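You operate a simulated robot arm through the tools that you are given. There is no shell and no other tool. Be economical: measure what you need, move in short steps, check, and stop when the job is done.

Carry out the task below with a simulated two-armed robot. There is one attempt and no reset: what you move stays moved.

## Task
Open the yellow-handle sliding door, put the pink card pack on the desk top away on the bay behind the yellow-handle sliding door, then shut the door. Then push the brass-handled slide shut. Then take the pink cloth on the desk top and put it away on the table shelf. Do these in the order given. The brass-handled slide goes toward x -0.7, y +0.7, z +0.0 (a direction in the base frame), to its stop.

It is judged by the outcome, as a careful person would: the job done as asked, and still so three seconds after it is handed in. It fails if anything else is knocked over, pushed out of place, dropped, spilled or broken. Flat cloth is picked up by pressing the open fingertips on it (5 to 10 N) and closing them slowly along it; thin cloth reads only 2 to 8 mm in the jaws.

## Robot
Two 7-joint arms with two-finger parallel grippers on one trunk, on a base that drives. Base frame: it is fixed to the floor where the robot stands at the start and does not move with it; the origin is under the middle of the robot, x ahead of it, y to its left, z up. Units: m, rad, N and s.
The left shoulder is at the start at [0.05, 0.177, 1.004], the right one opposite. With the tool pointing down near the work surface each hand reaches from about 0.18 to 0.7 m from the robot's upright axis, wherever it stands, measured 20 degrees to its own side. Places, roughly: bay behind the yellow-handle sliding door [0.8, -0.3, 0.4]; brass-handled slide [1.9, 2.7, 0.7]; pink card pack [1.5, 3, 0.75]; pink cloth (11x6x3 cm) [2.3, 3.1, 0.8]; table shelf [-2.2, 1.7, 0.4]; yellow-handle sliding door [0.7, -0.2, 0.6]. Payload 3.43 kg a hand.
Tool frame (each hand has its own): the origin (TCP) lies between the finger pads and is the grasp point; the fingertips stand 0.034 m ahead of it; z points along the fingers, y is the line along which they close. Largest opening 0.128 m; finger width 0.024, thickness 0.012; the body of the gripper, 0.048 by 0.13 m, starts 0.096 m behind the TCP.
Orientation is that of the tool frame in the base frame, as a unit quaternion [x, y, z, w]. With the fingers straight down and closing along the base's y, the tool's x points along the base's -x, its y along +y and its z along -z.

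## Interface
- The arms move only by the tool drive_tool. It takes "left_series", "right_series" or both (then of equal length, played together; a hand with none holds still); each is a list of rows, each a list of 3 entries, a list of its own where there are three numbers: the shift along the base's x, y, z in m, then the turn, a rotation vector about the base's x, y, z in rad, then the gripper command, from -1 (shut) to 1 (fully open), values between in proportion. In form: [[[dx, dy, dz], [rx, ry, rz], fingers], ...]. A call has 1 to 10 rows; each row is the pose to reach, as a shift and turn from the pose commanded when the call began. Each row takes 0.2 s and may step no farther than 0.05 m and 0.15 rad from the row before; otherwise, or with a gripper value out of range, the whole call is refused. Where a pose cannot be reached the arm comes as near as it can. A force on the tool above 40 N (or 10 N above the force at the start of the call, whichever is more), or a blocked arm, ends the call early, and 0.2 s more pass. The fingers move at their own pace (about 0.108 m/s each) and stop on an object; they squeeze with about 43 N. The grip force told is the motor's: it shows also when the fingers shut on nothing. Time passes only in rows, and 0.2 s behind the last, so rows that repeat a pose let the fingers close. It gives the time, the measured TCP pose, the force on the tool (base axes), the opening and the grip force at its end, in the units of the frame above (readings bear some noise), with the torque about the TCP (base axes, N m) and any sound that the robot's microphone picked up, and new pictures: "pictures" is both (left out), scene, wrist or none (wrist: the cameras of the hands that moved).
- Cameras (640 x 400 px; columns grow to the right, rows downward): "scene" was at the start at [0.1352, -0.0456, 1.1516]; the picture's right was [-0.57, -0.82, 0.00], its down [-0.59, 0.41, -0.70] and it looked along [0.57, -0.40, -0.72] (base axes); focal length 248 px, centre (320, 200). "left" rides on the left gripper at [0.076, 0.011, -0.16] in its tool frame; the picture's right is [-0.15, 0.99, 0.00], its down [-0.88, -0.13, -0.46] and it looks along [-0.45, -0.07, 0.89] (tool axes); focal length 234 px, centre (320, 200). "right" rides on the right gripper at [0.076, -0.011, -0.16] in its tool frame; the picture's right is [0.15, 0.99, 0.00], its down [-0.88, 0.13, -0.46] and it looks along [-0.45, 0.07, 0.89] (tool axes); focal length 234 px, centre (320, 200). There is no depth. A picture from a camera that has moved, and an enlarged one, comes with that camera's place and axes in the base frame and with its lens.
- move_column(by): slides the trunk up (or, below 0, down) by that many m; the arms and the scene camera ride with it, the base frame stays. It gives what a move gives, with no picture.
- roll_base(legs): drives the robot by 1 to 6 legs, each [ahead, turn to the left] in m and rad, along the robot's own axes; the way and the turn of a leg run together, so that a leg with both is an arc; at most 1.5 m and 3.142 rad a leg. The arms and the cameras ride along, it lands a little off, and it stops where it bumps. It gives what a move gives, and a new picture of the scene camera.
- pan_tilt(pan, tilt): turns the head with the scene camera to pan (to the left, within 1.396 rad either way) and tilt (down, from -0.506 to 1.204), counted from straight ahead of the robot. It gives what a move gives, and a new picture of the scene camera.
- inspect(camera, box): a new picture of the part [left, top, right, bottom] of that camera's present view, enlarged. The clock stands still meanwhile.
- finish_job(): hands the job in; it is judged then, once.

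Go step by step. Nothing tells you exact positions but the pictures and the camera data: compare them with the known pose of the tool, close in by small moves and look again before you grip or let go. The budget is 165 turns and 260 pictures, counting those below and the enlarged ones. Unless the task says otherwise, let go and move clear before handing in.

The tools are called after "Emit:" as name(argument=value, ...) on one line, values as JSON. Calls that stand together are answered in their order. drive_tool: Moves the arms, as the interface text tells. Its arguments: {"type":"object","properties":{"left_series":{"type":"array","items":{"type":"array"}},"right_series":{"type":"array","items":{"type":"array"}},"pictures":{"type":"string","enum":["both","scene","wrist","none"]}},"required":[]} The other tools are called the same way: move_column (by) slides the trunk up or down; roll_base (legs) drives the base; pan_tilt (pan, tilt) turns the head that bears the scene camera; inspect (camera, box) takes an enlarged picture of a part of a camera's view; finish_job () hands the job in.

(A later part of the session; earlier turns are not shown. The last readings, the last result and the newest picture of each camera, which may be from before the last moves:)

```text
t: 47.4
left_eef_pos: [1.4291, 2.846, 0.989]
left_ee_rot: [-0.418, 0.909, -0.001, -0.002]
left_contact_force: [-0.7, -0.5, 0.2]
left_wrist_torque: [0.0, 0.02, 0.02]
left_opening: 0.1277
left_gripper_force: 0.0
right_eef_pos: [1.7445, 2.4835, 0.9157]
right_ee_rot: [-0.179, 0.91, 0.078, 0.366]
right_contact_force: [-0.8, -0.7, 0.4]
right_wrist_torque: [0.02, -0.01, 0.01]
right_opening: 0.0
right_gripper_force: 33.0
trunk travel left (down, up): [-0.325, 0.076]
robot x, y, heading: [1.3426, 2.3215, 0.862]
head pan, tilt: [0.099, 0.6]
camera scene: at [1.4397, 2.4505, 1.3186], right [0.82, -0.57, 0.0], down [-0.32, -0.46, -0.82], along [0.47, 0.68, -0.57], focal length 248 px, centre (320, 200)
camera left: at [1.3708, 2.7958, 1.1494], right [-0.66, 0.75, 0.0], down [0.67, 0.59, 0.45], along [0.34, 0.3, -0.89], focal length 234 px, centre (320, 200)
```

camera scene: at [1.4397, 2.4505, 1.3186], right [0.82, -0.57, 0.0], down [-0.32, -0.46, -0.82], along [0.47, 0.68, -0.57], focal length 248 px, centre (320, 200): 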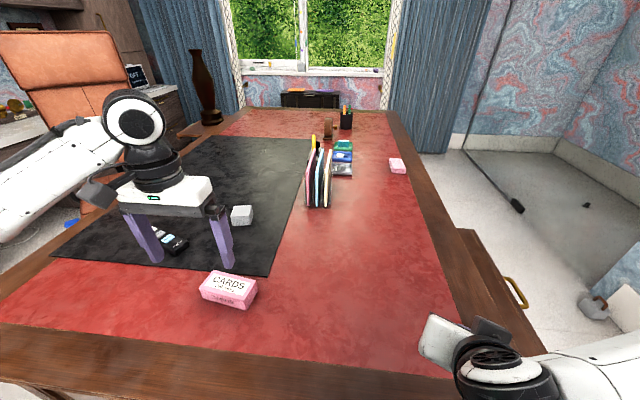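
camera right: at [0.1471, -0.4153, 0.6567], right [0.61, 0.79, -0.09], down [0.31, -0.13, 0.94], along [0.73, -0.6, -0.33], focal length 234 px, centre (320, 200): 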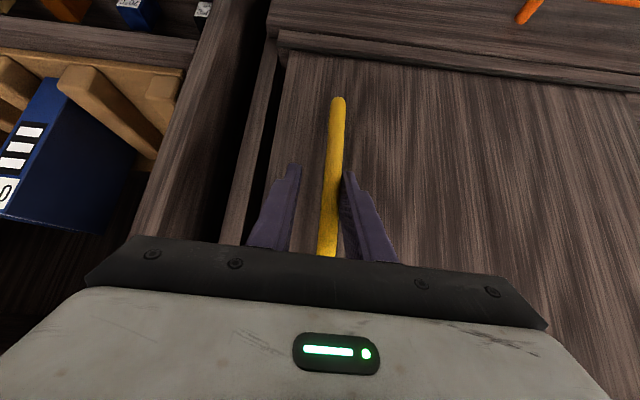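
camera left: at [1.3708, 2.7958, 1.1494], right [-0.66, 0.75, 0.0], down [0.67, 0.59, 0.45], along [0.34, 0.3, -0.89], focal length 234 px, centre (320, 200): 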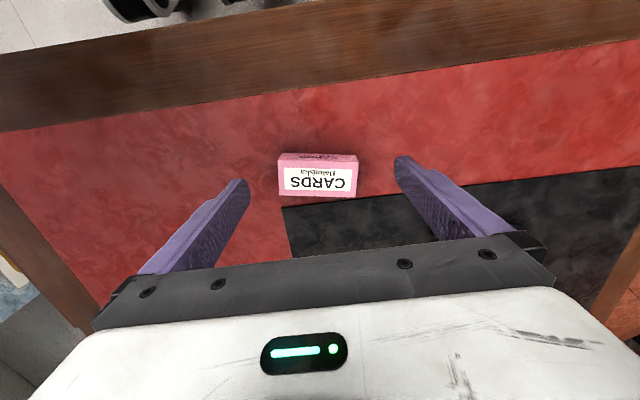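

Using both views, the pack's top is near [1.475, 2.885, 0.82] with its long axis (~12 cm) along (-0.7, 0.7). To later slide it into the low bay, I'll grip it with a 45°-tilted right hand, so I retract the left hand and turn the base to face +y.

Emit:
drive_tool(left_series=[[[-0.02, -0.035, 0], [0, 0, 0], 0], [[-0.045, -0.07, 0], [0, 0, 0], -1], [[-0.065, -0.105, 0], [0, 0, 0], -1], [[-0.09, -0.14, 0], [0, 0, 0], -1], [[-0.1, -0.16, 0], [0, 0, 0], -1]], pictures="none")

Emit:
roll_base(legs=[[0, 0.71]])

Emit:
drive_tool(right_series=[[[0, 0.0, 0], [0, 0, 0.14], 0], [[0, 0.02, 0], [0, 0, 0.28], 1], [[0, 0.03, 0], [0, 0, 0.42], 1], [[0, 0.04, 0], [0, 0, 0.56], 1], [[0, 0.05, 0], [0, 0, 0.7], 1], [[0, 0.06, 0], [0, 0, 0.84], 1], [[0, 0.07, 0], [0, 0, 0.98], 1], [[0, 0.08, 0], [0, 0, 1.12], 1], [[0, 0.09, 0], [0, 0, 1.26], 1]])

```text
t: 48.6
left_eef_pos: [1.3297, 2.6858, 0.9903]
left_ee_rot: [-0.418, 0.908, 0.0, -0.001]
left_contact_force: [0.1, 0.7, 0.0]
left_wrist_torque: [0.03, 0.01, 0.0]
left_opening: 0.0002
left_gripper_force: 32.6
right_eef_pos: [1.7461, 2.4841, 0.9143]
right_ee_rot: [-0.179, 0.909, 0.077, 0.367]
right_contact_force: [-0.2, 1.0, 1.0]
right_wrist_torque: [0.02, 0.02, 0.01]
right_opening: 0.0
right_gripper_force: 33.3
trunk travel left (down, up): [-0.325, 0.076]
robot x, y, heading: [1.3465, 2.3242, 0.865]
head pan, tilt: [0.099, 0.6]
```

```text
t: 50.9
left_eef_pos: [1.0983, 2.5885, 0.9901]
left_ee_rot: [0.708, -0.706, 0.001, 0.001]
left_contact_force: [0.4, -0.1, 0.6]
left_wrist_torque: [-0.01, -0.01, 0.01]
left_opening: 0.0
left_gripper_force: 33.0
right_eef_pos: [1.5455, 2.7067, 0.916]
right_ee_rot: [-0.484, 0.791, 0.2, 0.317]
right_contact_force: [-0.2, 0.2, -0.1]
right_wrist_torque: [0.0, 0.01, -0.01]
right_opening: 0.0002
right_gripper_force: 33.3
trunk travel left (down, up): [-0.325, 0.076]
robot x, y, heading: [1.3427, 2.3255, 1.571]
head pan, tilt: [0.099, 0.6]
camera scene: at [1.3345, 2.4826, 1.3186], right [0.99, 0.1, 0.0], down [0.06, -0.56, -0.83], along [-0.08, 0.82, -0.56], focal length 248 px, centre (320, 200)
```

scene: 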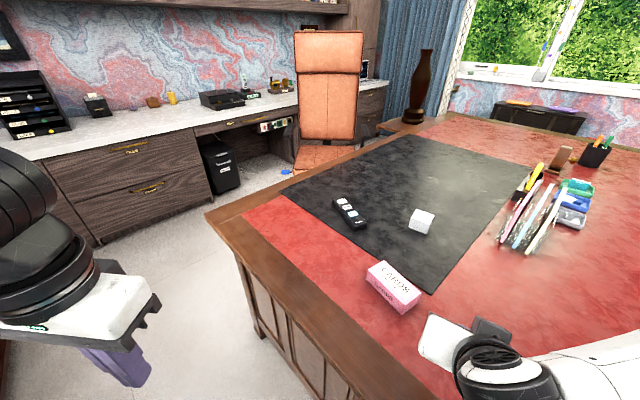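

```text
t: 52.9
left_eef_pos: [1.0984, 2.59, 0.9903]
left_ee_rot: [0.708, -0.706, 0.001, 0.002]
left_contact_force: [0.9, 0.8, 0.2]
left_wrist_torque: [0.0, -0.01, 0.01]
left_opening: 0.0
left_gripper_force: 33.3
right_eef_pos: [1.545, 2.7968, 0.9157]
right_ee_rot: [0.856, -0.355, -0.349, -0.14]
right_contact_force: [1.0, -0.6, 0.5]
right_wrist_torque: [-0.01, 0.01, -0.01]
right_opening: 0.1282
right_gripper_force: 0.1
right hand out of reach, approached as far as the arm can: row 1, 2, 3, 4
trunk travel left (down, up): [-0.325, 0.076]
robot x, y, heading: [1.3427, 2.3202, 1.568]
head pan, tilt: [0.099, 0.6]
camera scene: at [1.3348, 2.4829, 1.3186], right [0.99, 0.1, 0.0], down [0.06, -0.56, -0.82], along [-0.08, 0.82, -0.57], focal length 248 px, centre (320, 200)
camera right: at [1.6709, 2.6888, 0.978], right [-0.62, -0.78, -0.09], down [-0.31, 0.14, 0.94], along [-0.72, 0.61, -0.32], focal length 234 px, centre (320, 200)
```

scene: 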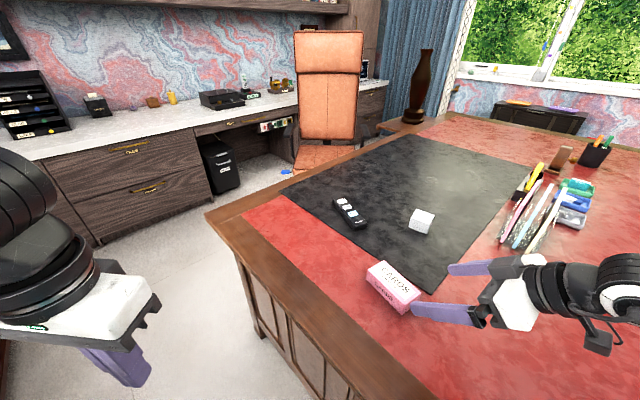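
right: 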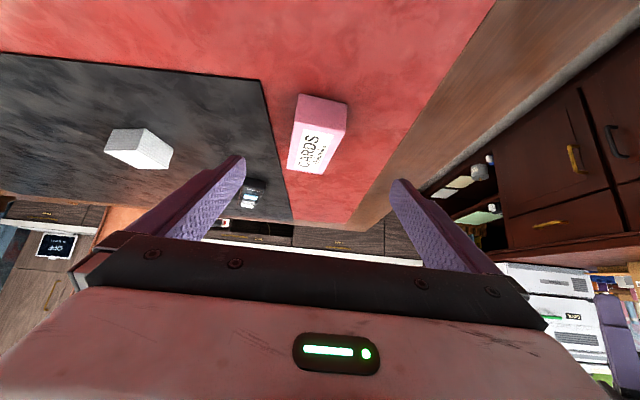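

The pack lies between the opened fingers; I estimate its top at z 0.82 and the desk at 0.776. I'll descend along the tool axis around it.

Emit:
drive_tool(right_series=[[[-0.023, 0.025, -0.033], [0, 0, -0.03], 1], [[-0.046, 0.05, -0.065], [0, 0, -0.06], 1], [[-0.063, 0.069, -0.088], [0, 0, -0.08], 1]])

```text
t: 53.6
left_eef_pos: [1.0983, 2.5884, 0.9913]
left_ee_rot: [0.708, -0.706, 0.001, 0.002]
left_contact_force: [0.3, 0.7, 0.4]
left_wrist_torque: [0.02, -0.02, 0.01]
left_opening: 0.0
left_gripper_force: 32.7
right_eef_pos: [1.4819, 2.8661, 0.8267]
right_ee_rot: [0.842, -0.389, -0.341, -0.153]
right_contact_force: [-0.1, 0.0, -0.4]
right_wrist_torque: [0.03, -0.01, -0.01]
right_opening: 0.128
right_gripper_force: 0.0
trunk travel left (down, up): [-0.325, 0.076]
robot x, y, heading: [1.3408, 2.3252, 1.571]
head pan, tilt: [0.099, 0.6]
camera scene: at [1.3346, 2.4829, 1.3186], right [0.99, 0.1, 0.0], down [0.06, -0.56, -0.82], along [-0.08, 0.82, -0.57], focal length 248 px, centre (320, 200)
camera right: at [1.5985, 2.748, 0.889], right [-0.68, -0.73, -0.09], down [-0.3, 0.16, 0.94], along [-0.67, 0.67, -0.33], focal length 234 px, centre (320, 200)
```

scene: 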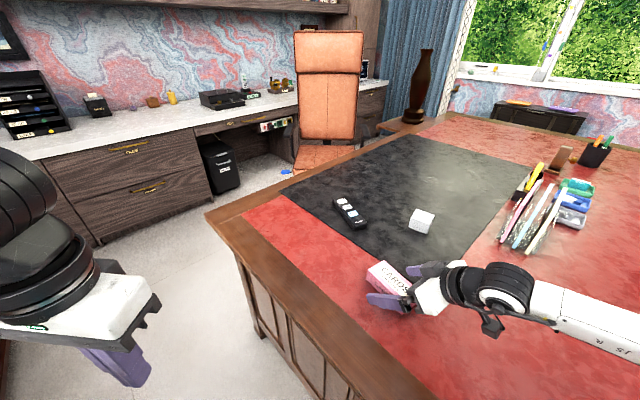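
right: 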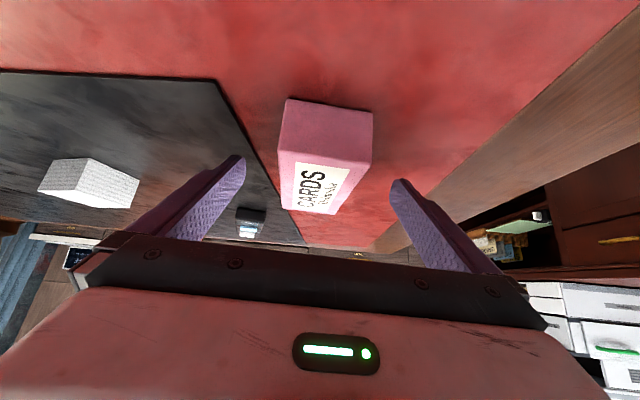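

The pack sits between the fingers. I'll go down the last bit and close.

Emit:
drive_tool(right_series=[[[-0.005, 0.005, -0.007], [0, 0, 0], 0.5], [[-0.005, 0.005, -0.007], [0, 0, 0], 0], [[-0.005, 0.005, -0.007], [0, 0, 0], -0.5], [[-0.005, 0.005, -0.007], [0, 0, 0], -1], [[-0.005, 0.005, -0.007], [0, 0, 0], -1]], pictures="wrist")

```text
t: 54.9
left_eef_pos: [1.0978, 2.5889, 0.99]
left_ee_rot: [0.708, -0.706, 0.001, 0.001]
left_contact_force: [0.2, -0.2, -0.4]
left_wrist_torque: [-0.02, -0.01, 0.0]
left_opening: 0.0
left_gripper_force: 33.0
right_eef_pos: [1.4779, 2.8697, 0.8205]
right_ee_rot: [0.842, -0.389, -0.342, -0.153]
right_contact_force: [0.4, 1.0, -0.2]
right_wrist_torque: [0.17, 0.02, -0.03]
right_opening: 0.0575
right_gripper_force: 43.4
trunk travel left (down, up): [-0.325, 0.076]
robot x, y, heading: [1.3443, 2.3261, 1.566]
head pan, tilt: [0.099, 0.6]
camera right: at [1.5941, 2.7528, 0.8824], right [-0.68, -0.73, -0.09], down [-0.3, 0.16, 0.94], along [-0.67, 0.67, -0.33], focal length 234 px, centre (320, 200)
```

right: 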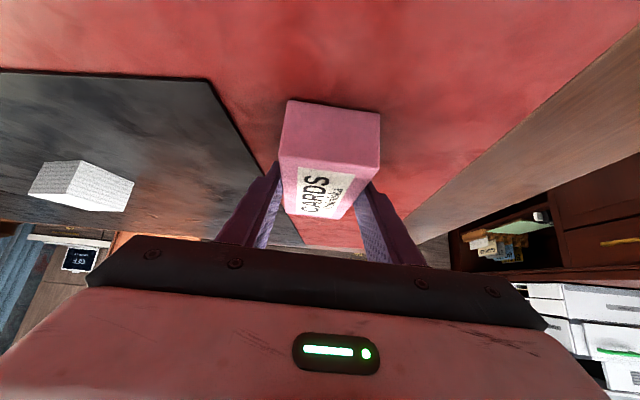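

The pack is gripped (5.8 cm wide). I'll lift it and draw it back over the robot's front.

Emit:
drive_tool(right_series=[[[0, 0, 0.03], [0, 0, 0], -1], [[0, 0, 0.07], [0, 0, 0], -1], [[0, -0.03, 0.11], [0, 0, 0], -1], [[0, -0.07, 0.14], [0, 0, -0.1], -1], [[0, -0.11, 0.16], [0, 0, -0.22], -1], [[0, -0.15, 0.16], [0, 0, -0.35], -1], [[0, -0.19, 0.16], [0, 0, -0.48], -1], [[0.01, -0.22, 0.16], [0, 0, -0.6], -1]], pictures="both")

```text
t: 56.6
left_eef_pos: [1.0972, 2.5892, 0.9914]
left_ee_rot: [0.708, -0.707, 0.002, 0.001]
left_contact_force: [0.3, -0.7, 0.7]
left_wrist_torque: [0.02, -0.04, -0.02]
left_opening: 0.0
left_gripper_force: 32.6
right_eef_pos: [1.4286, 2.7196, 0.9842]
right_ee_rot: [0.69, -0.62, -0.282, -0.246]
right_contact_force: [-0.5, -0.2, -2.2]
right_wrist_torque: [-0.02, 0.01, 0.0]
right_opening: 0.0577
right_gripper_force: 42.4
right hand out of reach, approached as far as the arm can: row 6, 7, 8
trunk travel left (down, up): [-0.325, 0.076]
robot x, y, heading: [1.3434, 2.3236, 1.569]
head pan, tilt: [0.099, 0.6]
camera scene: at [1.3338, 2.4828, 1.3186], right [0.99, 0.1, 0.0], down [0.06, -0.56, -0.82], along [-0.08, 0.82, -0.57], focal length 248 px, centre (320, 200)
camera right: at [1.4596, 2.5573, 1.0468], right [-0.97, -0.21, -0.09], down [-0.16, 0.3, 0.94], along [-0.17, 0.93, -0.33], focal length 234 px, centre (320, 200)
```

scene: 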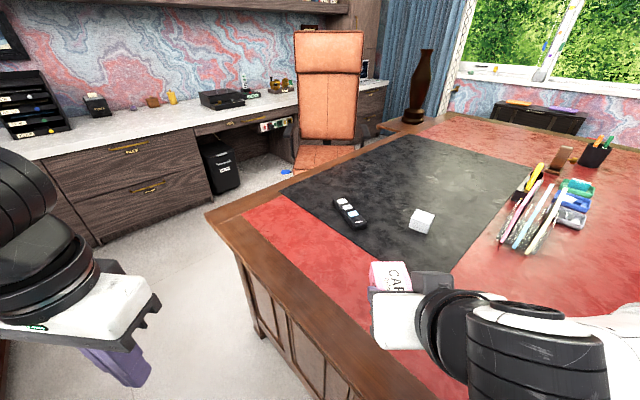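
right: 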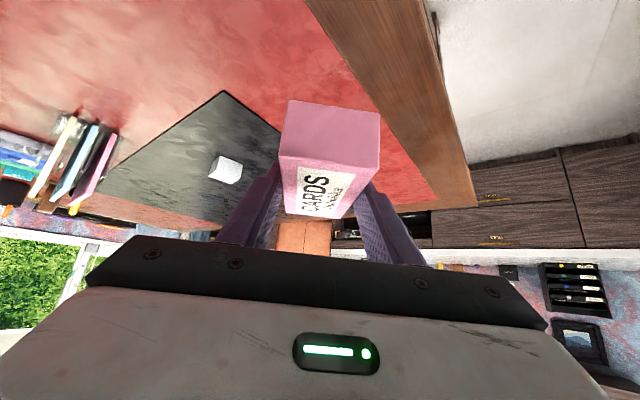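

The pack is held firmly. I'll drive back to the cabinet, staging a little away from it.

Emit:
roll_base(legs=[[-1.2, 0], [0, -1.11], [-1.36, 0], [0, -1.157]])

Emit:
pan_tilt(pan=0.0, tilt=0.6)

```text
t: 74.8
left_eef_pos: [0.4598, 0.5661, 0.9908]
left_ee_rot: [0.345, 0.939, 0.001, -0.002]
left_contact_force: [-0.9, -0.1, 0.7]
left_wrist_torque: [-0.01, 0.0, 0.01]
left_opening: 0.0001
left_gripper_force: 33.0
right_eef_pos: [0.3447, 0.2274, 0.9831]
right_ee_rot: [0.274, 0.886, -0.106, 0.359]
right_contact_force: [0.4, 0.3, -2.6]
right_wrist_torque: [0.02, 0.03, -0.02]
right_opening: 0.0578
right_gripper_force: 43.2
trunk travel left (down, up): [-0.325, 0.076]
robot x, y, heading: [0.0985, 0.5544, -0.706]
head pan, tilt: [0.099, 0.6]
camera scene: at [0.2239, 0.4552, 1.3186], right [-0.57, -0.82, 0.0], down [-0.46, 0.32, -0.82], along [0.68, -0.47, -0.57], focal length 248 px, centre (320, 200)
```

scene: 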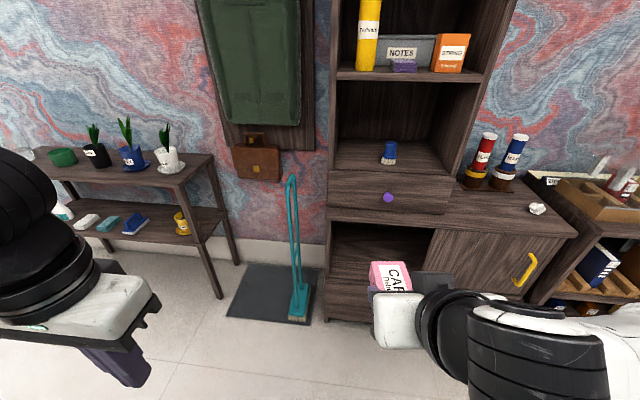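

```text
t: 75.5
left_eef_pos: [0.4608, 0.5668, 0.9896]
left_ee_rot: [0.345, 0.939, 0.0, -0.003]
left_contact_force: [0.7, -0.4, -0.5]
left_wrist_torque: [-0.01, 0.01, 0.02]
left_opening: 0.0
left_gripper_force: 33.4
right_eef_pos: [0.3449, 0.2278, 0.9838]
right_ee_rot: [0.272, 0.887, -0.105, 0.359]
right_contact_force: [0.9, 0.7, -2.1]
right_wrist_torque: [0.04, 0.04, -0.01]
right_opening: 0.0578
right_gripper_force: 43.2
trunk travel left (down, up): [-0.325, 0.076]
robot x, y, heading: [0.0978, 0.5479, -0.707]
head pan, tilt: [0.0, 0.6]
camera scene: at [0.2187, 0.4484, 1.3186], right [-0.65, -0.76, 0.0], down [-0.43, 0.37, -0.82], along [0.63, -0.53, -0.57], focal length 248 px, centre (320, 200)
```

scene: 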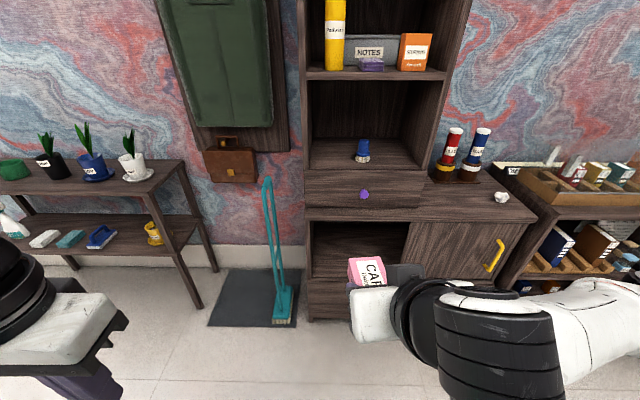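

I'm staged in front of the open bay. I'll lower the trunk, bring the pack down below the counter lip height and square it to the cabinet.

Emit:
move_column(by=-0.25)

Emit:
drive_tool(right_series=[[[-0.01, -0.01, -0.03], [0, 0, -0.07], -1], [[-0.02, -0.02, -0.06], [0, 0, -0.14], -1], [[-0.03, -0.03, -0.09], [0, 0, -0.2], -1], [[-0.03, -0.03, -0.12], [0, 0, -0.2], -1]], pictures="none")

Emit:
roll_base(legs=[[0.25, 0]])

```text
t: 78.0
left_eef_pos: [0.4611, 0.5667, 0.74]
left_ee_rot: [0.344, 0.939, 0.0, -0.001]
left_contact_force: [-0.2, 0.1, -0.4]
left_wrist_torque: [0.0, 0.02, 0.0]
left_opening: 0.0001
left_gripper_force: 33.2
right_eef_pos: [0.3441, 0.2289, 0.7334]
right_ee_rot: [0.274, 0.886, -0.106, 0.359]
right_contact_force: [-0.1, -0.4, -1.8]
right_wrist_torque: [0.04, 0.02, 0.02]
right_opening: 0.0579
right_gripper_force: 43.2
trunk travel left (down, up): [-0.075, 0.326]
robot x, y, heading: [0.1014, 0.5493, -0.703]
head pan, tilt: [0.0, 0.6]
```

```text
t: 79.0
left_eef_pos: [0.4615, 0.5668, 0.7402]
left_ee_rot: [0.344, 0.939, 0.0, -0.002]
left_contact_force: [-0.5, 0.3, 1.0]
left_wrist_torque: [-0.01, 0.01, -0.04]
left_opening: 0.0001
left_gripper_force: 32.8
right_eef_pos: [0.3143, 0.1984, 0.6143]
right_ee_rot: [0.361, 0.854, -0.141, 0.348]
right_contact_force: [-0.2, -0.4, -2.1]
right_wrist_torque: [0.0, 0.06, 0.0]
right_opening: 0.0577
right_gripper_force: 43.0
trunk travel left (down, up): [-0.075, 0.326]
robot x, y, heading: [0.1007, 0.5492, -0.705]
head pan, tilt: [0.0, 0.6]
```

```text
t: 80.8
left_eef_pos: [0.6493, 0.4071, 0.74]
left_ee_rot: [0.345, 0.939, 0.001, -0.001]
left_contact_force: [0.5, -0.3, -0.2]
left_wrist_torque: [0.0, 0.0, 0.03]
left_opening: 0.0
left_gripper_force: 33.0
right_eef_pos: [0.502, 0.0375, 0.6143]
right_ee_rot: [0.361, 0.855, -0.141, 0.345]
right_contact_force: [0.2, -0.4, -1.4]
right_wrist_torque: [0.03, 0.02, -0.02]
right_opening: 0.0575
right_gripper_force: 42.8
trunk travel left (down, up): [-0.075, 0.326]
robot x, y, heading: [0.2904, 0.3871, -0.709]
head pan, tilt: [0.0, 0.6]
camera scene: at [0.4072, 0.288, 1.0686], right [-0.65, -0.76, 0.0], down [-0.43, 0.37, -0.83], along [0.63, -0.53, -0.56], focal length 248 px, centre (320, 200)
```

scene: 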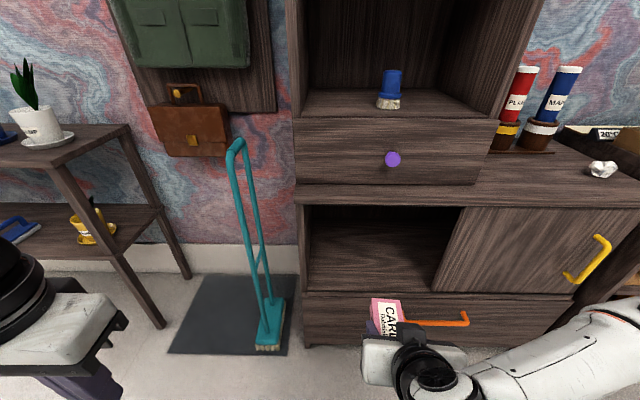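

The pack is lined up with the bay. I'll drive 0.17 m closer, with the hand entering under the counter lip.

Emit:
roll_base(legs=[[0.16, 0]])

Emit:
inspect(camera="right", box=[0, 0, 640, 400])

```text
t: 82.3
left_eef_pos: [0.7722, 0.3011, 0.7399]
left_ee_rot: [0.345, 0.939, 0.0, -0.002]
left_contact_force: [0.0, 0.3, 0.0]
left_wrist_torque: [-0.03, 0.03, 0.01]
left_opening: 0.0001
left_gripper_force: 32.7
right_eef_pos: [0.6245, -0.0667, 0.6147]
right_ee_rot: [0.362, 0.854, -0.141, 0.346]
right_contact_force: [-0.1, 0.9, -2.8]
right_wrist_torque: [0.02, 0.05, 0.03]
right_opening: 0.0578
right_gripper_force: 43.1
trunk travel left (down, up): [-0.075, 0.326]
robot x, y, heading: [0.4095, 0.2833, -0.704]
head pan, tilt: [0.0, 0.6]
camera scene: at [0.5295, 0.1836, 1.0686], right [-0.65, -0.76, 0.0], down [-0.43, 0.37, -0.83], along [0.63, -0.54, -0.56], focal length 248 px, centre (320, 200)
```

scene: 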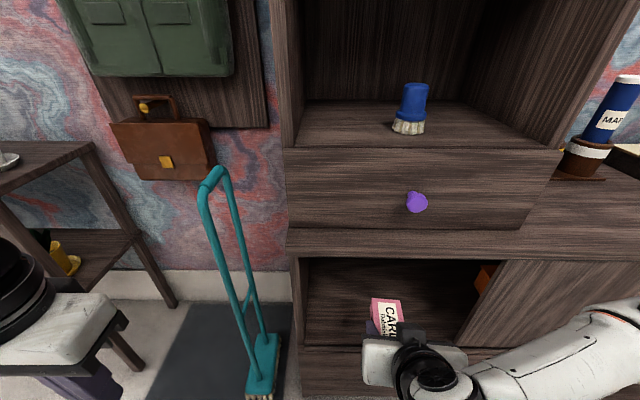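

```text
1.00 times, centred on (320, 200) of right (not enlarged: the box is as wide or as high as the picture)
camera zoom: at [0.5007, 0.0435, 0.6766], right [0.63, 0.77, -0.09], down [0.31, -0.14, 0.94], along [0.71, -0.62, -0.33], focal length 234 px, centre (320, 200)
```

zoom: 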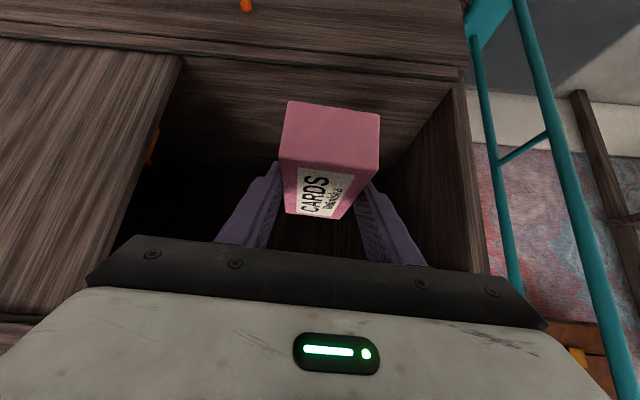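

Well centred between the jamb and the door. I'll move the pack into the bay along a descending path.

Emit:
drive_tool(right_series=[[[0.018, -0.018, -0.03], [0, 0, 0], -1], [[0.038, -0.042, -0.055], [0, 0, 0], -1], [[0.058, -0.064, -0.075], [0, 0, 0], -1], [[0.08, -0.088, -0.09], [0, 0, 0], -1], [[0.104, -0.112, -0.105], [0, 0, 0], -1], [[0.125, -0.133, -0.12], [0, 0, 0], -1], [[0.143, -0.153, -0.135], [0, 0, 0], -1]])

```text
t: 83.9
left_eef_pos: [0.7726, 0.3012, 0.74]
left_ee_rot: [0.345, 0.939, 0.001, -0.001]
left_contact_force: [0.0, 0.6, 0.4]
left_wrist_torque: [0.01, -0.01, -0.03]
left_opening: 0.0
left_gripper_force: 33.2
right_eef_pos: [0.7681, -0.2199, 0.4794]
right_ee_rot: [0.361, 0.854, -0.141, 0.347]
right_contact_force: [0.0, 0.0, -3.0]
right_wrist_torque: [0.06, -0.01, -0.01]
right_opening: 0.0575
right_gripper_force: 42.8
trunk travel left (down, up): [-0.075, 0.326]
robot x, y, heading: [0.411, 0.2879, -0.703]
head pan, tilt: [0.0, 0.6]
camera scene: at [0.5296, 0.1836, 1.0686], right [-0.65, -0.76, 0.0], down [-0.43, 0.37, -0.82], along [0.63, -0.54, -0.57], focal length 248 px, centre (320, 200)
camera right: at [0.6442, -0.11, 0.5411], right [0.63, 0.77, -0.09], down [0.31, -0.14, 0.94], along [0.71, -0.62, -0.33], focal length 234 px, centre (320, 200)
```

scene: 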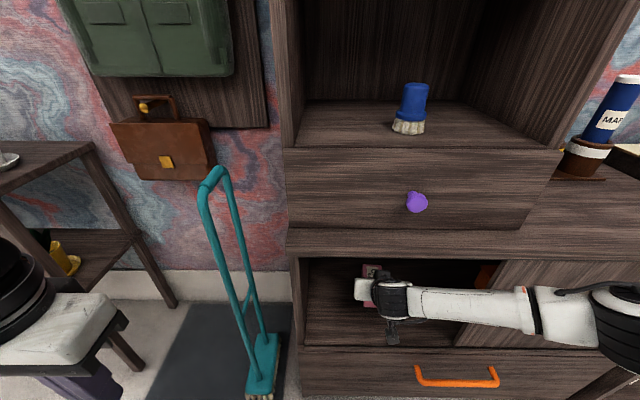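
right: 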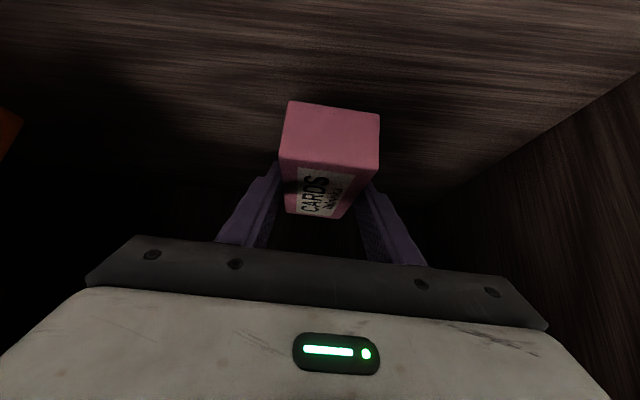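

Inside the bay; now I'll lower gently and watch the force for floor contact.

Emit:
drive_tool(right_series=[[[0, 0, -0.007], [0, 0, 0], -1], [[0, 0, -0.014], [0, 0, 0], -1], [[0, 0, -0.021], [0, 0, 0], -1], [[0, 0, -0.028], [0, 0, 0], -1]], pictures="wrist")

```text
t: 84.9
left_eef_pos: [0.7719, 0.3015, 0.7412]
left_ee_rot: [0.345, 0.938, 0.001, -0.001]
left_contact_force: [0.0, -1.0, -0.3]
left_wrist_torque: [0.02, 0.0, 0.03]
left_opening: 0.0
left_gripper_force: 32.3
right_eef_pos: [0.7687, -0.2188, 0.4512]
right_ee_rot: [0.361, 0.855, -0.141, 0.346]
right_contact_force: [0.1, 1.1, -2.3]
right_wrist_torque: [0.03, 0.04, 0.0]
right_opening: 0.0576
right_gripper_force: 43.5
trunk travel left (down, up): [-0.075, 0.326]
robot x, y, heading: [0.4062, 0.2849, -0.702]
head pan, tilt: [0.0, 0.6]
camera right: at [0.6439, -0.1095, 0.5137], right [0.63, 0.77, -0.09], down [0.31, -0.14, 0.94], along [0.71, -0.62, -0.33], focal length 234 px, centre (320, 200)
```

right: 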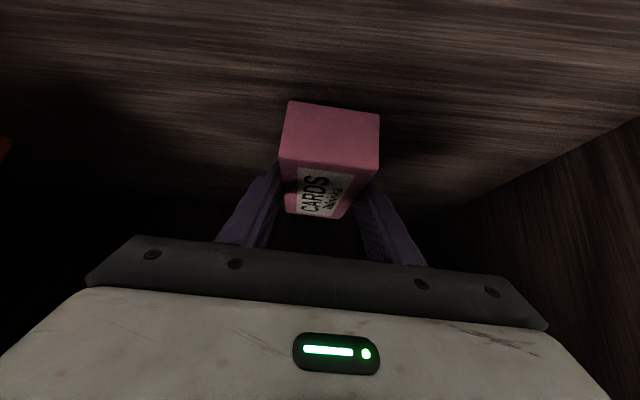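

Emit:
drive_tool(right_series=[[[0, 0, -0.004], [0, 0, 0], -1], [[0, 0, -0.008], [0, 0, 0], -1], [[0, 0, -0.012], [0, 0, 0], -1], [[0, 0, -0.015], [0, 0, 0], -1]], pictures="wrist")

```text
t: 85.9
left_eef_pos: [0.7704, 0.3021, 0.7417]
left_ee_rot: [0.345, 0.938, 0.001, -0.001]
left_contact_force: [1.0, 0.6, 0.5]
left_wrist_torque: [0.0, 0.02, -0.03]
left_opening: 0.0
left_gripper_force: 32.9
right_eef_pos: [0.7687, -0.2207, 0.4401]
right_ee_rot: [0.361, 0.853, -0.142, 0.35]
right_contact_force: [-6.9, 4.8, 21.2]
right_wrist_torque: [-0.02, 1.01, -0.24]
right_opening: 0.0578
right_gripper_force: 42.8
trunk travel left (down, up): [-0.075, 0.326]
robot x, y, heading: [0.4067, 0.2869, -0.704]
head pan, tilt: [0.0, 0.6]
camera right: at [0.6446, -0.1101, 0.5017], right [0.63, 0.77, -0.09], down [0.31, -0.14, 0.94], along [0.71, -0.63, -0.32], focal length 234 px, centre (320, 200)
```

right: 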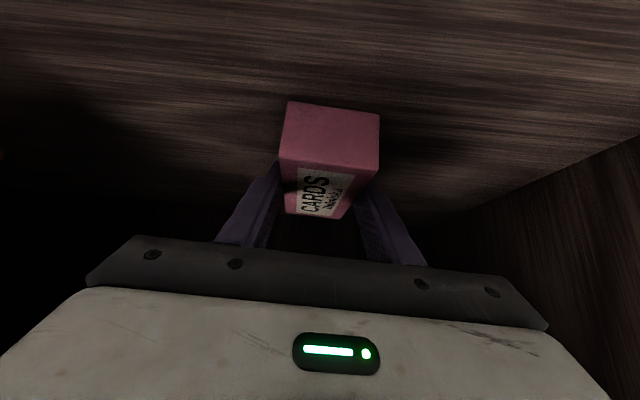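

The pack is on the bay floor (contact about 20 N). I'll ease up slightly, open the fingers and back out along the tool axis.

Emit:
drive_tool(right_series=[[[0, 0, 0.004], [0, 0, 0], -1], [[0, 0, 0.004], [0, 0, 0], 0.3], [[0, 0, 0.004], [0, 0, 0], 0.5], [[-0.01, 0.01, 0.018], [0, 0, 0], 0.5], [[-0.03, 0.03, 0.045], [0, 0, 0], 0.5], [[-0.055, 0.055, 0.07], [0, 0, 0], 0.5]], pictures="wrist")

```text
t: 87.3
left_eef_pos: [0.7713, 0.3025, 0.7409]
left_ee_rot: [0.345, 0.939, 0.001, -0.002]
left_contact_force: [0.0, 0.0, -0.5]
left_wrist_torque: [-0.01, 0.02, -0.03]
left_opening: 0.0
left_gripper_force: 32.8
right_eef_pos: [0.7118, -0.1661, 0.5066]
right_ee_rot: [0.361, 0.855, -0.14, 0.346]
right_contact_force: [-0.1, 0.0, -0.2]
right_wrist_torque: [0.01, 0.01, 0.0]
right_opening: 0.0961
right_gripper_force: 0.0
trunk travel left (down, up): [-0.075, 0.326]
robot x, y, heading: [0.4107, 0.2859, -0.706]
head pan, tilt: [0.0, 0.6]
camera right: at [0.5882, -0.0553, 0.569], right [0.63, 0.77, -0.09], down [0.31, -0.14, 0.94], along [0.71, -0.62, -0.33], focal length 234 px, centre (320, 200)
```

right: 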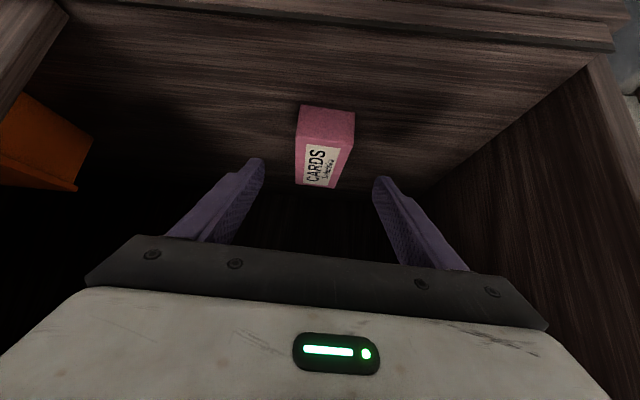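

The pack rests in the bay. I'll pull the hand fully out, then reposition the base for closing the door.

Emit:
drive_tool(right_series=[[[-0.03, 0.03, 0.03], [0, 0, 0], 0.5], [[-0.06, 0.06, 0.06], [0, 0, 0], 0.5], [[-0.09, 0.09, 0.09], [0, 0, 0], 0.3], [[-0.12, 0.12, 0.11], [0, 0, 0], 0]], pictures="scene")

Emit:
roll_base(legs=[[-0.4, 0], [0, -0.865], [0.43, 0], [0, 0.785]])

Emit:
pan_tilt(pan=-0.2, tilt=0.7)

```text
refused: row 1 steps farther than a row can; nothing moved
```

```text
t: 96.3
left_eef_pos: [0.4703, 0.0915, 0.7404]
left_ee_rot: [0.383, 0.924, 0.0, -0.002]
left_contact_force: [0.1, 0.3, -0.1]
left_wrist_torque: [0.02, -0.03, 0.0]
left_opening: 0.0
left_gripper_force: 32.9
right_eef_pos: [0.3743, -0.3687, 0.5074]
right_ee_rot: [0.395, 0.839, -0.155, 0.341]
right_contact_force: [-1.3, 0.3, 0.7]
right_wrist_torque: [0.02, 0.0, 0.02]
right_opening: 0.0962
right_gripper_force: 0.0
trunk travel left (down, up): [-0.075, 0.326]
robot x, y, heading: [0.1059, 0.1054, -0.785]
head pan, tilt: [0.0, 0.6]
camera scene: at [0.2193, -0.006, 1.0686], right [-0.71, -0.71, 0.0], down [-0.4, 0.4, -0.83], along [0.58, -0.58, -0.56], focal length 248 px, centre (320, 200)
```

scene: 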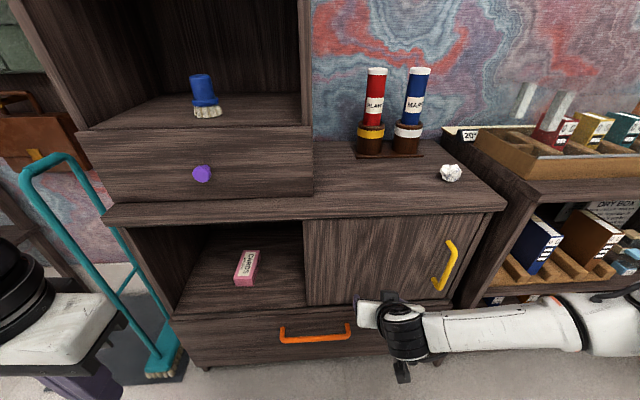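

```text
t: 97.0
left_eef_pos: [0.4693, 0.092, 0.7408]
left_ee_rot: [0.382, 0.924, 0.0, -0.001]
left_contact_force: [0.8, -0.3, -0.9]
left_wrist_torque: [-0.01, 0.03, -0.01]
left_opening: 0.0001
left_gripper_force: 33.0
right_eef_pos: [0.3747, -0.3676, 0.5071]
right_ee_rot: [0.395, 0.839, -0.155, 0.341]
right_contact_force: [0.9, 0.0, -0.1]
right_wrist_torque: [-0.01, 0.0, 0.0]
right_opening: 0.0958
right_gripper_force: 0.0
trunk travel left (down, up): [-0.075, 0.326]
robot x, y, heading: [0.106, 0.107, -0.787]
head pan, tilt: [-0.201, 0.7]
camera scene: at [0.2037, -0.0143, 1.06], right [-0.83, -0.55, 0.0], down [-0.36, 0.54, -0.77], along [0.42, -0.64, -0.64], focal length 248 px, centre (320, 200)
```

scene: 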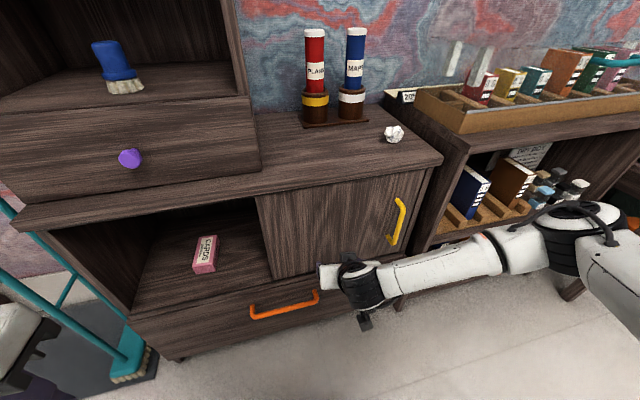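

The pack sits well inside the bay, and the handle is at about [0.29, -0.515]. I'll back the right hand off and bring it in front of the handle.

Emit:
drive_tool(right_series=[[[-0.028, 0.028, 0.028], [0, 0, 0.02], 0.3], [[-0.05, 0.05, 0.06], [0, 0, 0.04], 0], [[-0.08, 0.02, 0.085], [0, 0, 0.06], 0], [[-0.105, -0.01, 0.11], [0, 0, 0.08], 0], [[-0.12, -0.045, 0.14], [0, 0, 0.08], 0], [[-0.13, -0.08, 0.16], [0, 0, 0.08], 0], [[-0.135, -0.097, 0.163], [0, 0, 0.08], 0]])

```text
t: 98.6
left_eef_pos: [0.4696, 0.0927, 0.7399]
left_ee_rot: [0.383, 0.924, 0.0, -0.002]
left_contact_force: [0.0, -0.4, 0.2]
left_wrist_torque: [0.01, 0.0, 0.03]
left_opening: 0.0001
left_gripper_force: 32.6
right_eef_pos: [0.2389, -0.4647, 0.6705]
right_ee_rot: [0.36, 0.854, -0.141, 0.348]
right_contact_force: [1.0, -0.3, -0.5]
right_wrist_torque: [-0.01, -0.02, 0.02]
right_opening: 0.0638
right_gripper_force: 0.0
trunk travel left (down, up): [-0.075, 0.326]
robot x, y, heading: [0.1092, 0.1055, -0.787]
head pan, tilt: [-0.201, 0.7]
camera scene: at [0.2036, -0.0143, 1.06], right [-0.83, -0.55, 0.0], down [-0.35, 0.54, -0.76], along [0.42, -0.64, -0.64], focal length 248 px, centre (320, 200)
camera right: at [0.1149, -0.3559, 0.732], right [0.63, 0.77, -0.09], down [0.31, -0.14, 0.94], along [0.71, -0.62, -0.33], focal length 234 px, centre (320, 200)
```

scene: 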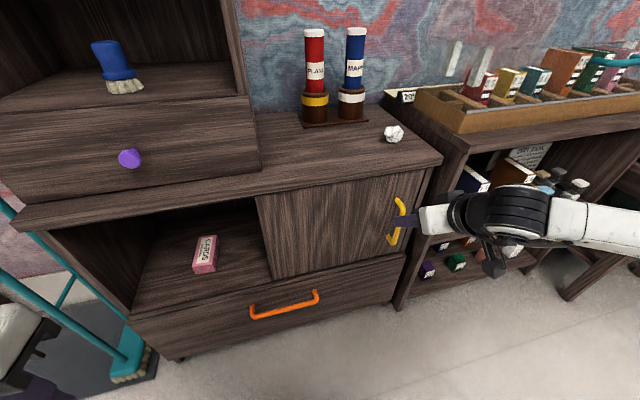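
right: 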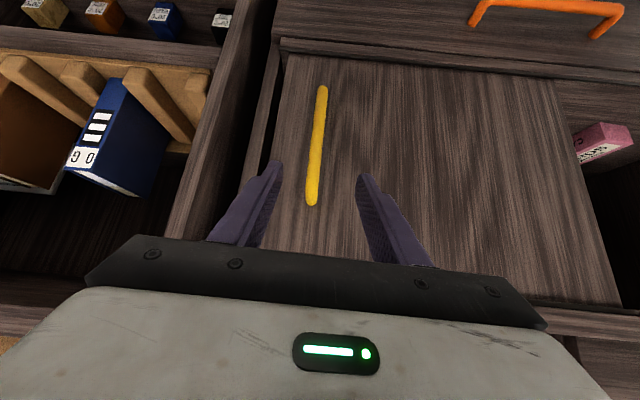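

Aligned. I'll advance around the bar and begin pushing gently toward (0.7, 0.7).

Emit:
drive_tool(right_series=[[[0.022, -0.024, -0.028], [0, 0, 0], 0], [[0.044, -0.046, -0.054], [0, 0, 0], -0.2], [[0.058, -0.062, -0.075], [0, 0, 0], -0.5], [[0.058, -0.062, -0.075], [0, 0, 0], -0.5], [[0.063, -0.057, -0.075], [0, 0, 0], -0.5], [[0.07, -0.05, -0.075], [0, 0, 0], -0.5], [[0.08, -0.04, -0.075], [0, 0, 0], -0.5], [[0.092, -0.028, -0.075], [0, 0, 0], -0.5], [[0.106, -0.014, -0.075], [0, 0, 0], -0.5], [[0.12, 0.0, -0.075], [0, 0, 0], -0.5]])

```text
t: 99.5
left_eef_pos: [0.469, 0.0913, 0.7409]
left_ee_rot: [0.385, 0.923, 0.0, -0.002]
left_contact_force: [0.4, -1.1, -0.3]
left_wrist_torque: [-0.03, -0.04, -0.01]
left_opening: 0.0
left_gripper_force: 33.3
right_eef_pos: [0.2885, -0.5155, 0.5936]
right_ee_rot: [0.361, 0.858, -0.134, 0.34]
right_contact_force: [-21.2, 18.8, 14.5]
right_wrist_torque: [0.61, 0.02, 0.81]
right_opening: 0.0321
right_gripper_force: 0.1
trunk travel left (down, up): [-0.075, 0.326]
robot x, y, heading: [0.1076, 0.1086, -0.788]
head pan, tilt: [-0.201, 0.7]
stopped in row 4 (right hand): the force on the tool passed its limit at 122 N (the readings are from after the stop); the commanded pose is now the measured one
camera scene: at [0.201, -0.0124, 1.0604], right [-0.84, -0.55, 0.0], down [-0.35, 0.54, -0.77], along [0.42, -0.64, -0.64], focal length 248 px, centre (320, 200)
camera right: at [0.1643, -0.4075, 0.6597], right [0.63, 0.77, -0.09], down [0.32, -0.16, 0.93], along [0.71, -0.62, -0.35], focal length 234 px, centre (320, 200)
```

scene: 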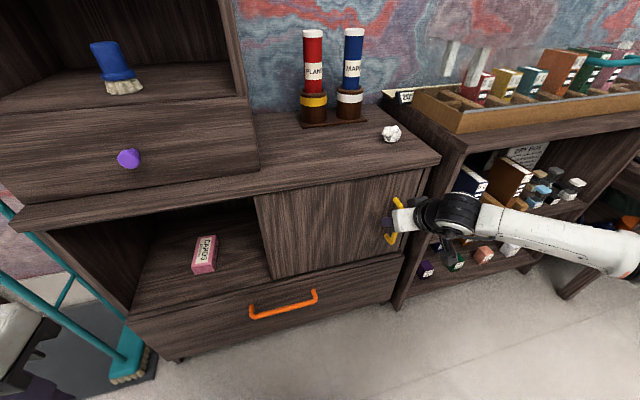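
right: 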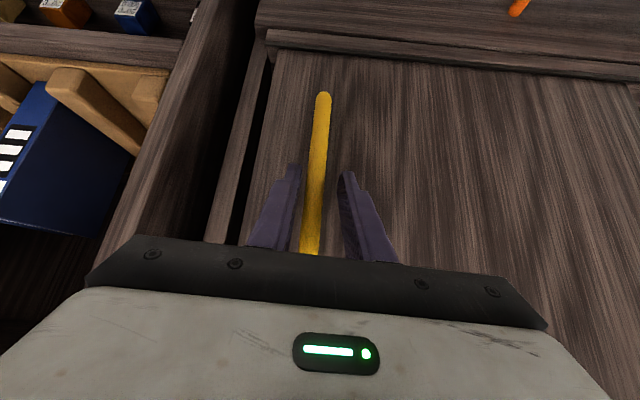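

The fingertips touched the door face. I'll back off about a centimetre and push along the door line.

Emit:
drive_tool(right_series=[[[-0.008, 0.008, 0.004], [0, 0, 0], -0.5], [[-0.006, 0.01, 0.004], [0, 0, 0], -0.5], [[0.0, 0.016, 0.004], [0, 0, 0], -0.5], [[0.008, 0.024, 0.004], [0, 0, 0], -0.5], [[0.018, 0.034, 0.004], [0, 0, 0], -0.5], [[0.03, 0.046, 0.004], [0, 0, 0], -0.5], [[0.044, 0.06, 0.004], [0, 0, 0], -0.5], [[0.058, 0.074, 0.004], [0, 0, 0], -0.5], [[0.072, 0.088, 0.004], [0, 0, 0], -0.5]])

```text
t: 101.5
left_eef_pos: [0.4688, 0.0919, 0.7408]
left_ee_rot: [0.384, 0.923, 0.001, -0.002]
left_contact_force: [-0.3, -0.1, 0.0]
left_wrist_torque: [0.02, 0.03, 0.0]
left_opening: 0.0001
left_gripper_force: 32.7
right_eef_pos: [0.3635, -0.4291, 0.5965]
right_ee_rot: [0.361, 0.858, -0.136, 0.341]
right_contact_force: [-0.2, 0.5, 0.2]
right_wrist_torque: [-0.01, 0.01, 0.02]
right_opening: 0.0322
right_gripper_force: 0.0
trunk travel left (down, up): [-0.075, 0.326]
robot x, y, heading: [0.1087, 0.1072, -0.795]
head pan, tilt: [-0.201, 0.7]
camera scene: at [0.2025, -0.014, 1.06], right [-0.84, -0.55, 0.0], down [-0.35, 0.54, -0.76], along [0.42, -0.64, -0.64], focal length 248 px, centre (320, 200)
camera right: at [0.2387, -0.3208, 0.6626], right [0.63, 0.77, -0.09], down [0.32, -0.15, 0.94], along [0.71, -0.62, -0.34], focal length 234 px, centre (320, 200)
```

scene: 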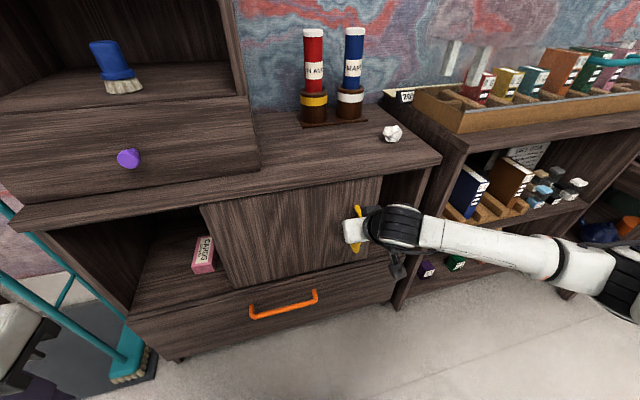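
right: 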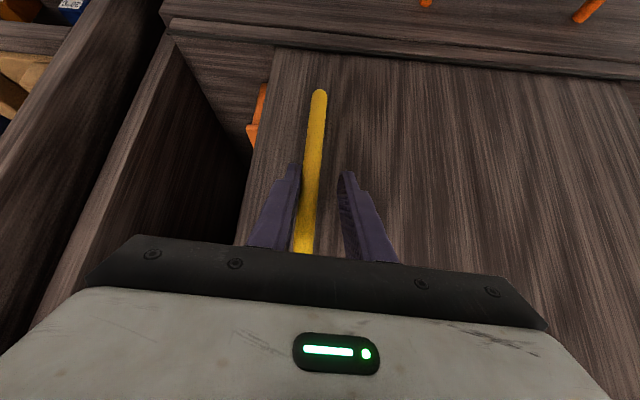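

The door is sliding closed. Continuing.

Emit:
drive_tool(right_series=[[[0.018, 0.018, 0], [0, 0, 0], -0.5], [[0.036, 0.036, 0], [0, 0, 0], -0.5], [[0.054, 0.054, 0], [0, 0, 0], -0.5], [[0.072, 0.072, 0], [0, 0, 0], -0.5], [[0.09, 0.09, 0], [0, 0, 0], -0.5], [[0.108, 0.108, 0], [0, 0, 0], -0.5], [[0.126, 0.126, 0], [0, 0, 0], -0.5], [[0.142, 0.142, 0], [0, 0, 0], -0.5], [[0.156, 0.156, 0], [0, 0, 0], -0.5]])

```text
t: 102.7
left_eef_pos: [0.4683, 0.0915, 0.7405]
left_ee_rot: [0.385, 0.923, 0.001, -0.001]
left_contact_force: [0.4, -0.1, 0.0]
left_wrist_torque: [0.01, 0.0, -0.04]
left_opening: 0.0001
left_gripper_force: 32.9
right_eef_pos: [0.4513, -0.3329, 0.5953]
right_ee_rot: [0.358, 0.862, -0.131, 0.335]
right_contact_force: [-3.4, 5.0, 1.3]
right_wrist_torque: [0.11, -0.04, 0.14]
right_opening: 0.0328
right_gripper_force: 0.8
trunk travel left (down, up): [-0.075, 0.326]
robot x, y, heading: [0.1061, 0.1092, -0.792]
head pan, tilt: [-0.201, 0.7]
stopped in row 6 (right hand): the force on the tool passed its limit at 41 N (the readings are from after the stop); the commanded pose is now the measured one
camera scene: at [0.2016, -0.0133, 1.06], right [-0.84, -0.55, 0.0], down [-0.35, 0.54, -0.77], along [0.42, -0.64, -0.64], focal length 248 px, centre (320, 200)
camera right: at [0.3265, -0.2251, 0.6627], right [0.62, 0.78, -0.08], down [0.33, -0.16, 0.93], along [0.71, -0.61, -0.35], focal length 234 px, centre (320, 200)
```

scene: 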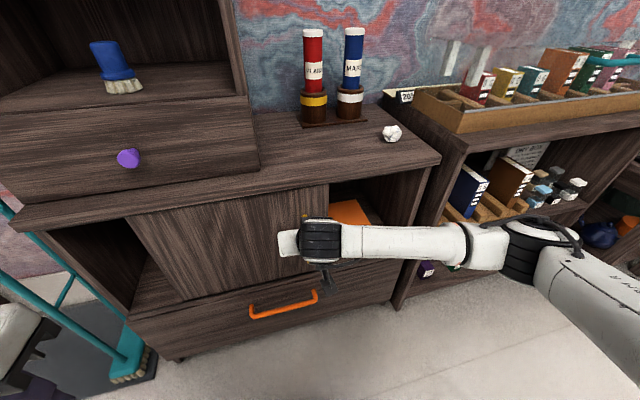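
right: 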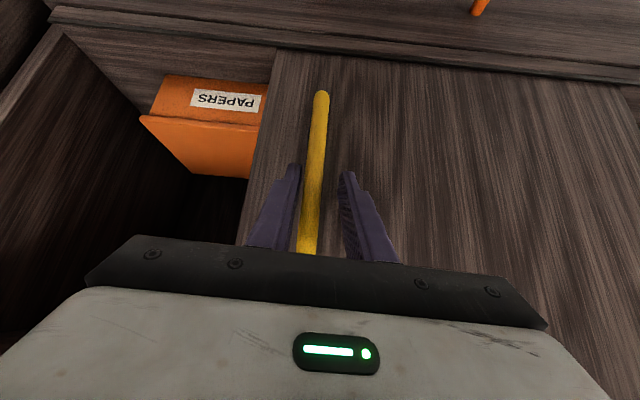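

A brief force spike stopped it midway. I'll continue more slowly, a touch farther from the door face.

Emit:
drive_tool(right_series=[[[0.004, 0.012, 0.002], [0, 0, 0], -0.5], [[0.012, 0.02, 0.002], [0, 0, 0], -0.5], [[0.022, 0.03, 0.002], [0, 0, 0], -0.5], [[0.032, 0.04, 0.002], [0, 0, 0], -0.5], [[0.042, 0.05, 0.002], [0, 0, 0], -0.5], [[0.052, 0.06, 0.002], [0, 0, 0], -0.5], [[0.062, 0.07, 0.002], [0, 0, 0], -0.5], [[0.072, 0.08, 0.002], [0, 0, 0], -0.5], [[0.08, 0.088, 0.002], [0, 0, 0], -0.5], [[0.088, 0.096, 0.002], [0, 0, 0], -0.5]])

```text
t: 104.9
left_eef_pos: [0.4684, 0.0929, 0.7409]
left_ee_rot: [0.384, 0.923, 0.001, -0.001]
left_contact_force: [-0.3, 0.8, 0.4]
left_wrist_torque: [-0.02, -0.01, -0.01]
left_opening: 0.0003
left_gripper_force: 32.4
right_eef_pos: [0.5392, -0.2328, 0.5969]
right_ee_rot: [0.357, 0.862, -0.13, 0.335]
right_contact_force: [-19.0, 15.7, 3.4]
right_wrist_torque: [-0.03, 0.4, 0.48]
right_opening: 0.0326
right_gripper_force: 0.6
trunk travel left (down, up): [-0.075, 0.326]
robot x, y, heading: [0.106, 0.106, -0.789]
head pan, tilt: [-0.201, 0.7]
camera scene: at [0.201, -0.0128, 1.0603], right [-0.84, -0.55, 0.0], down [-0.35, 0.54, -0.77], along [0.42, -0.64, -0.64], focal length 248 px, centre (320, 200)
camera right: at [0.4137, -0.1272, 0.6649], right [0.62, 0.78, -0.08], down [0.33, -0.16, 0.93], along [0.71, -0.6, -0.36], focal length 234 px, centre (320, 200)
```

scene: 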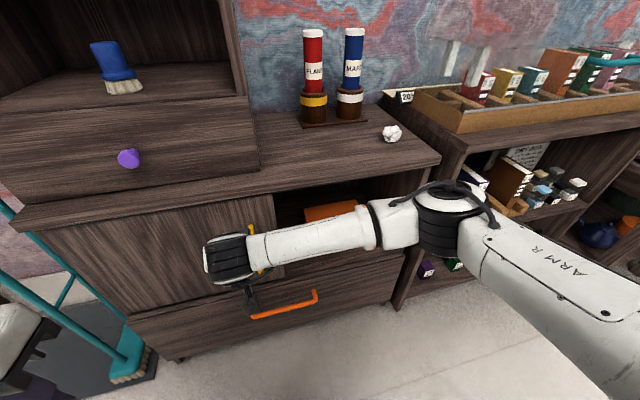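
right: 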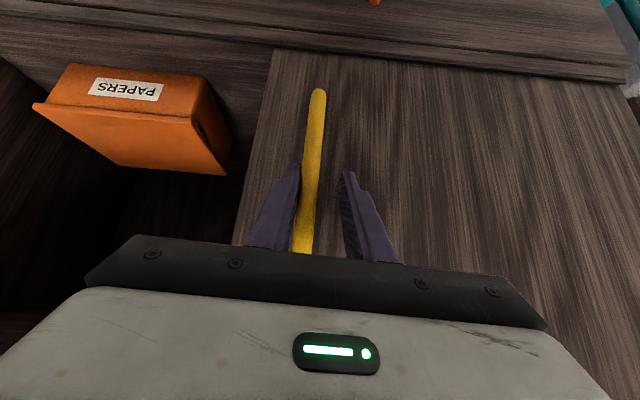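

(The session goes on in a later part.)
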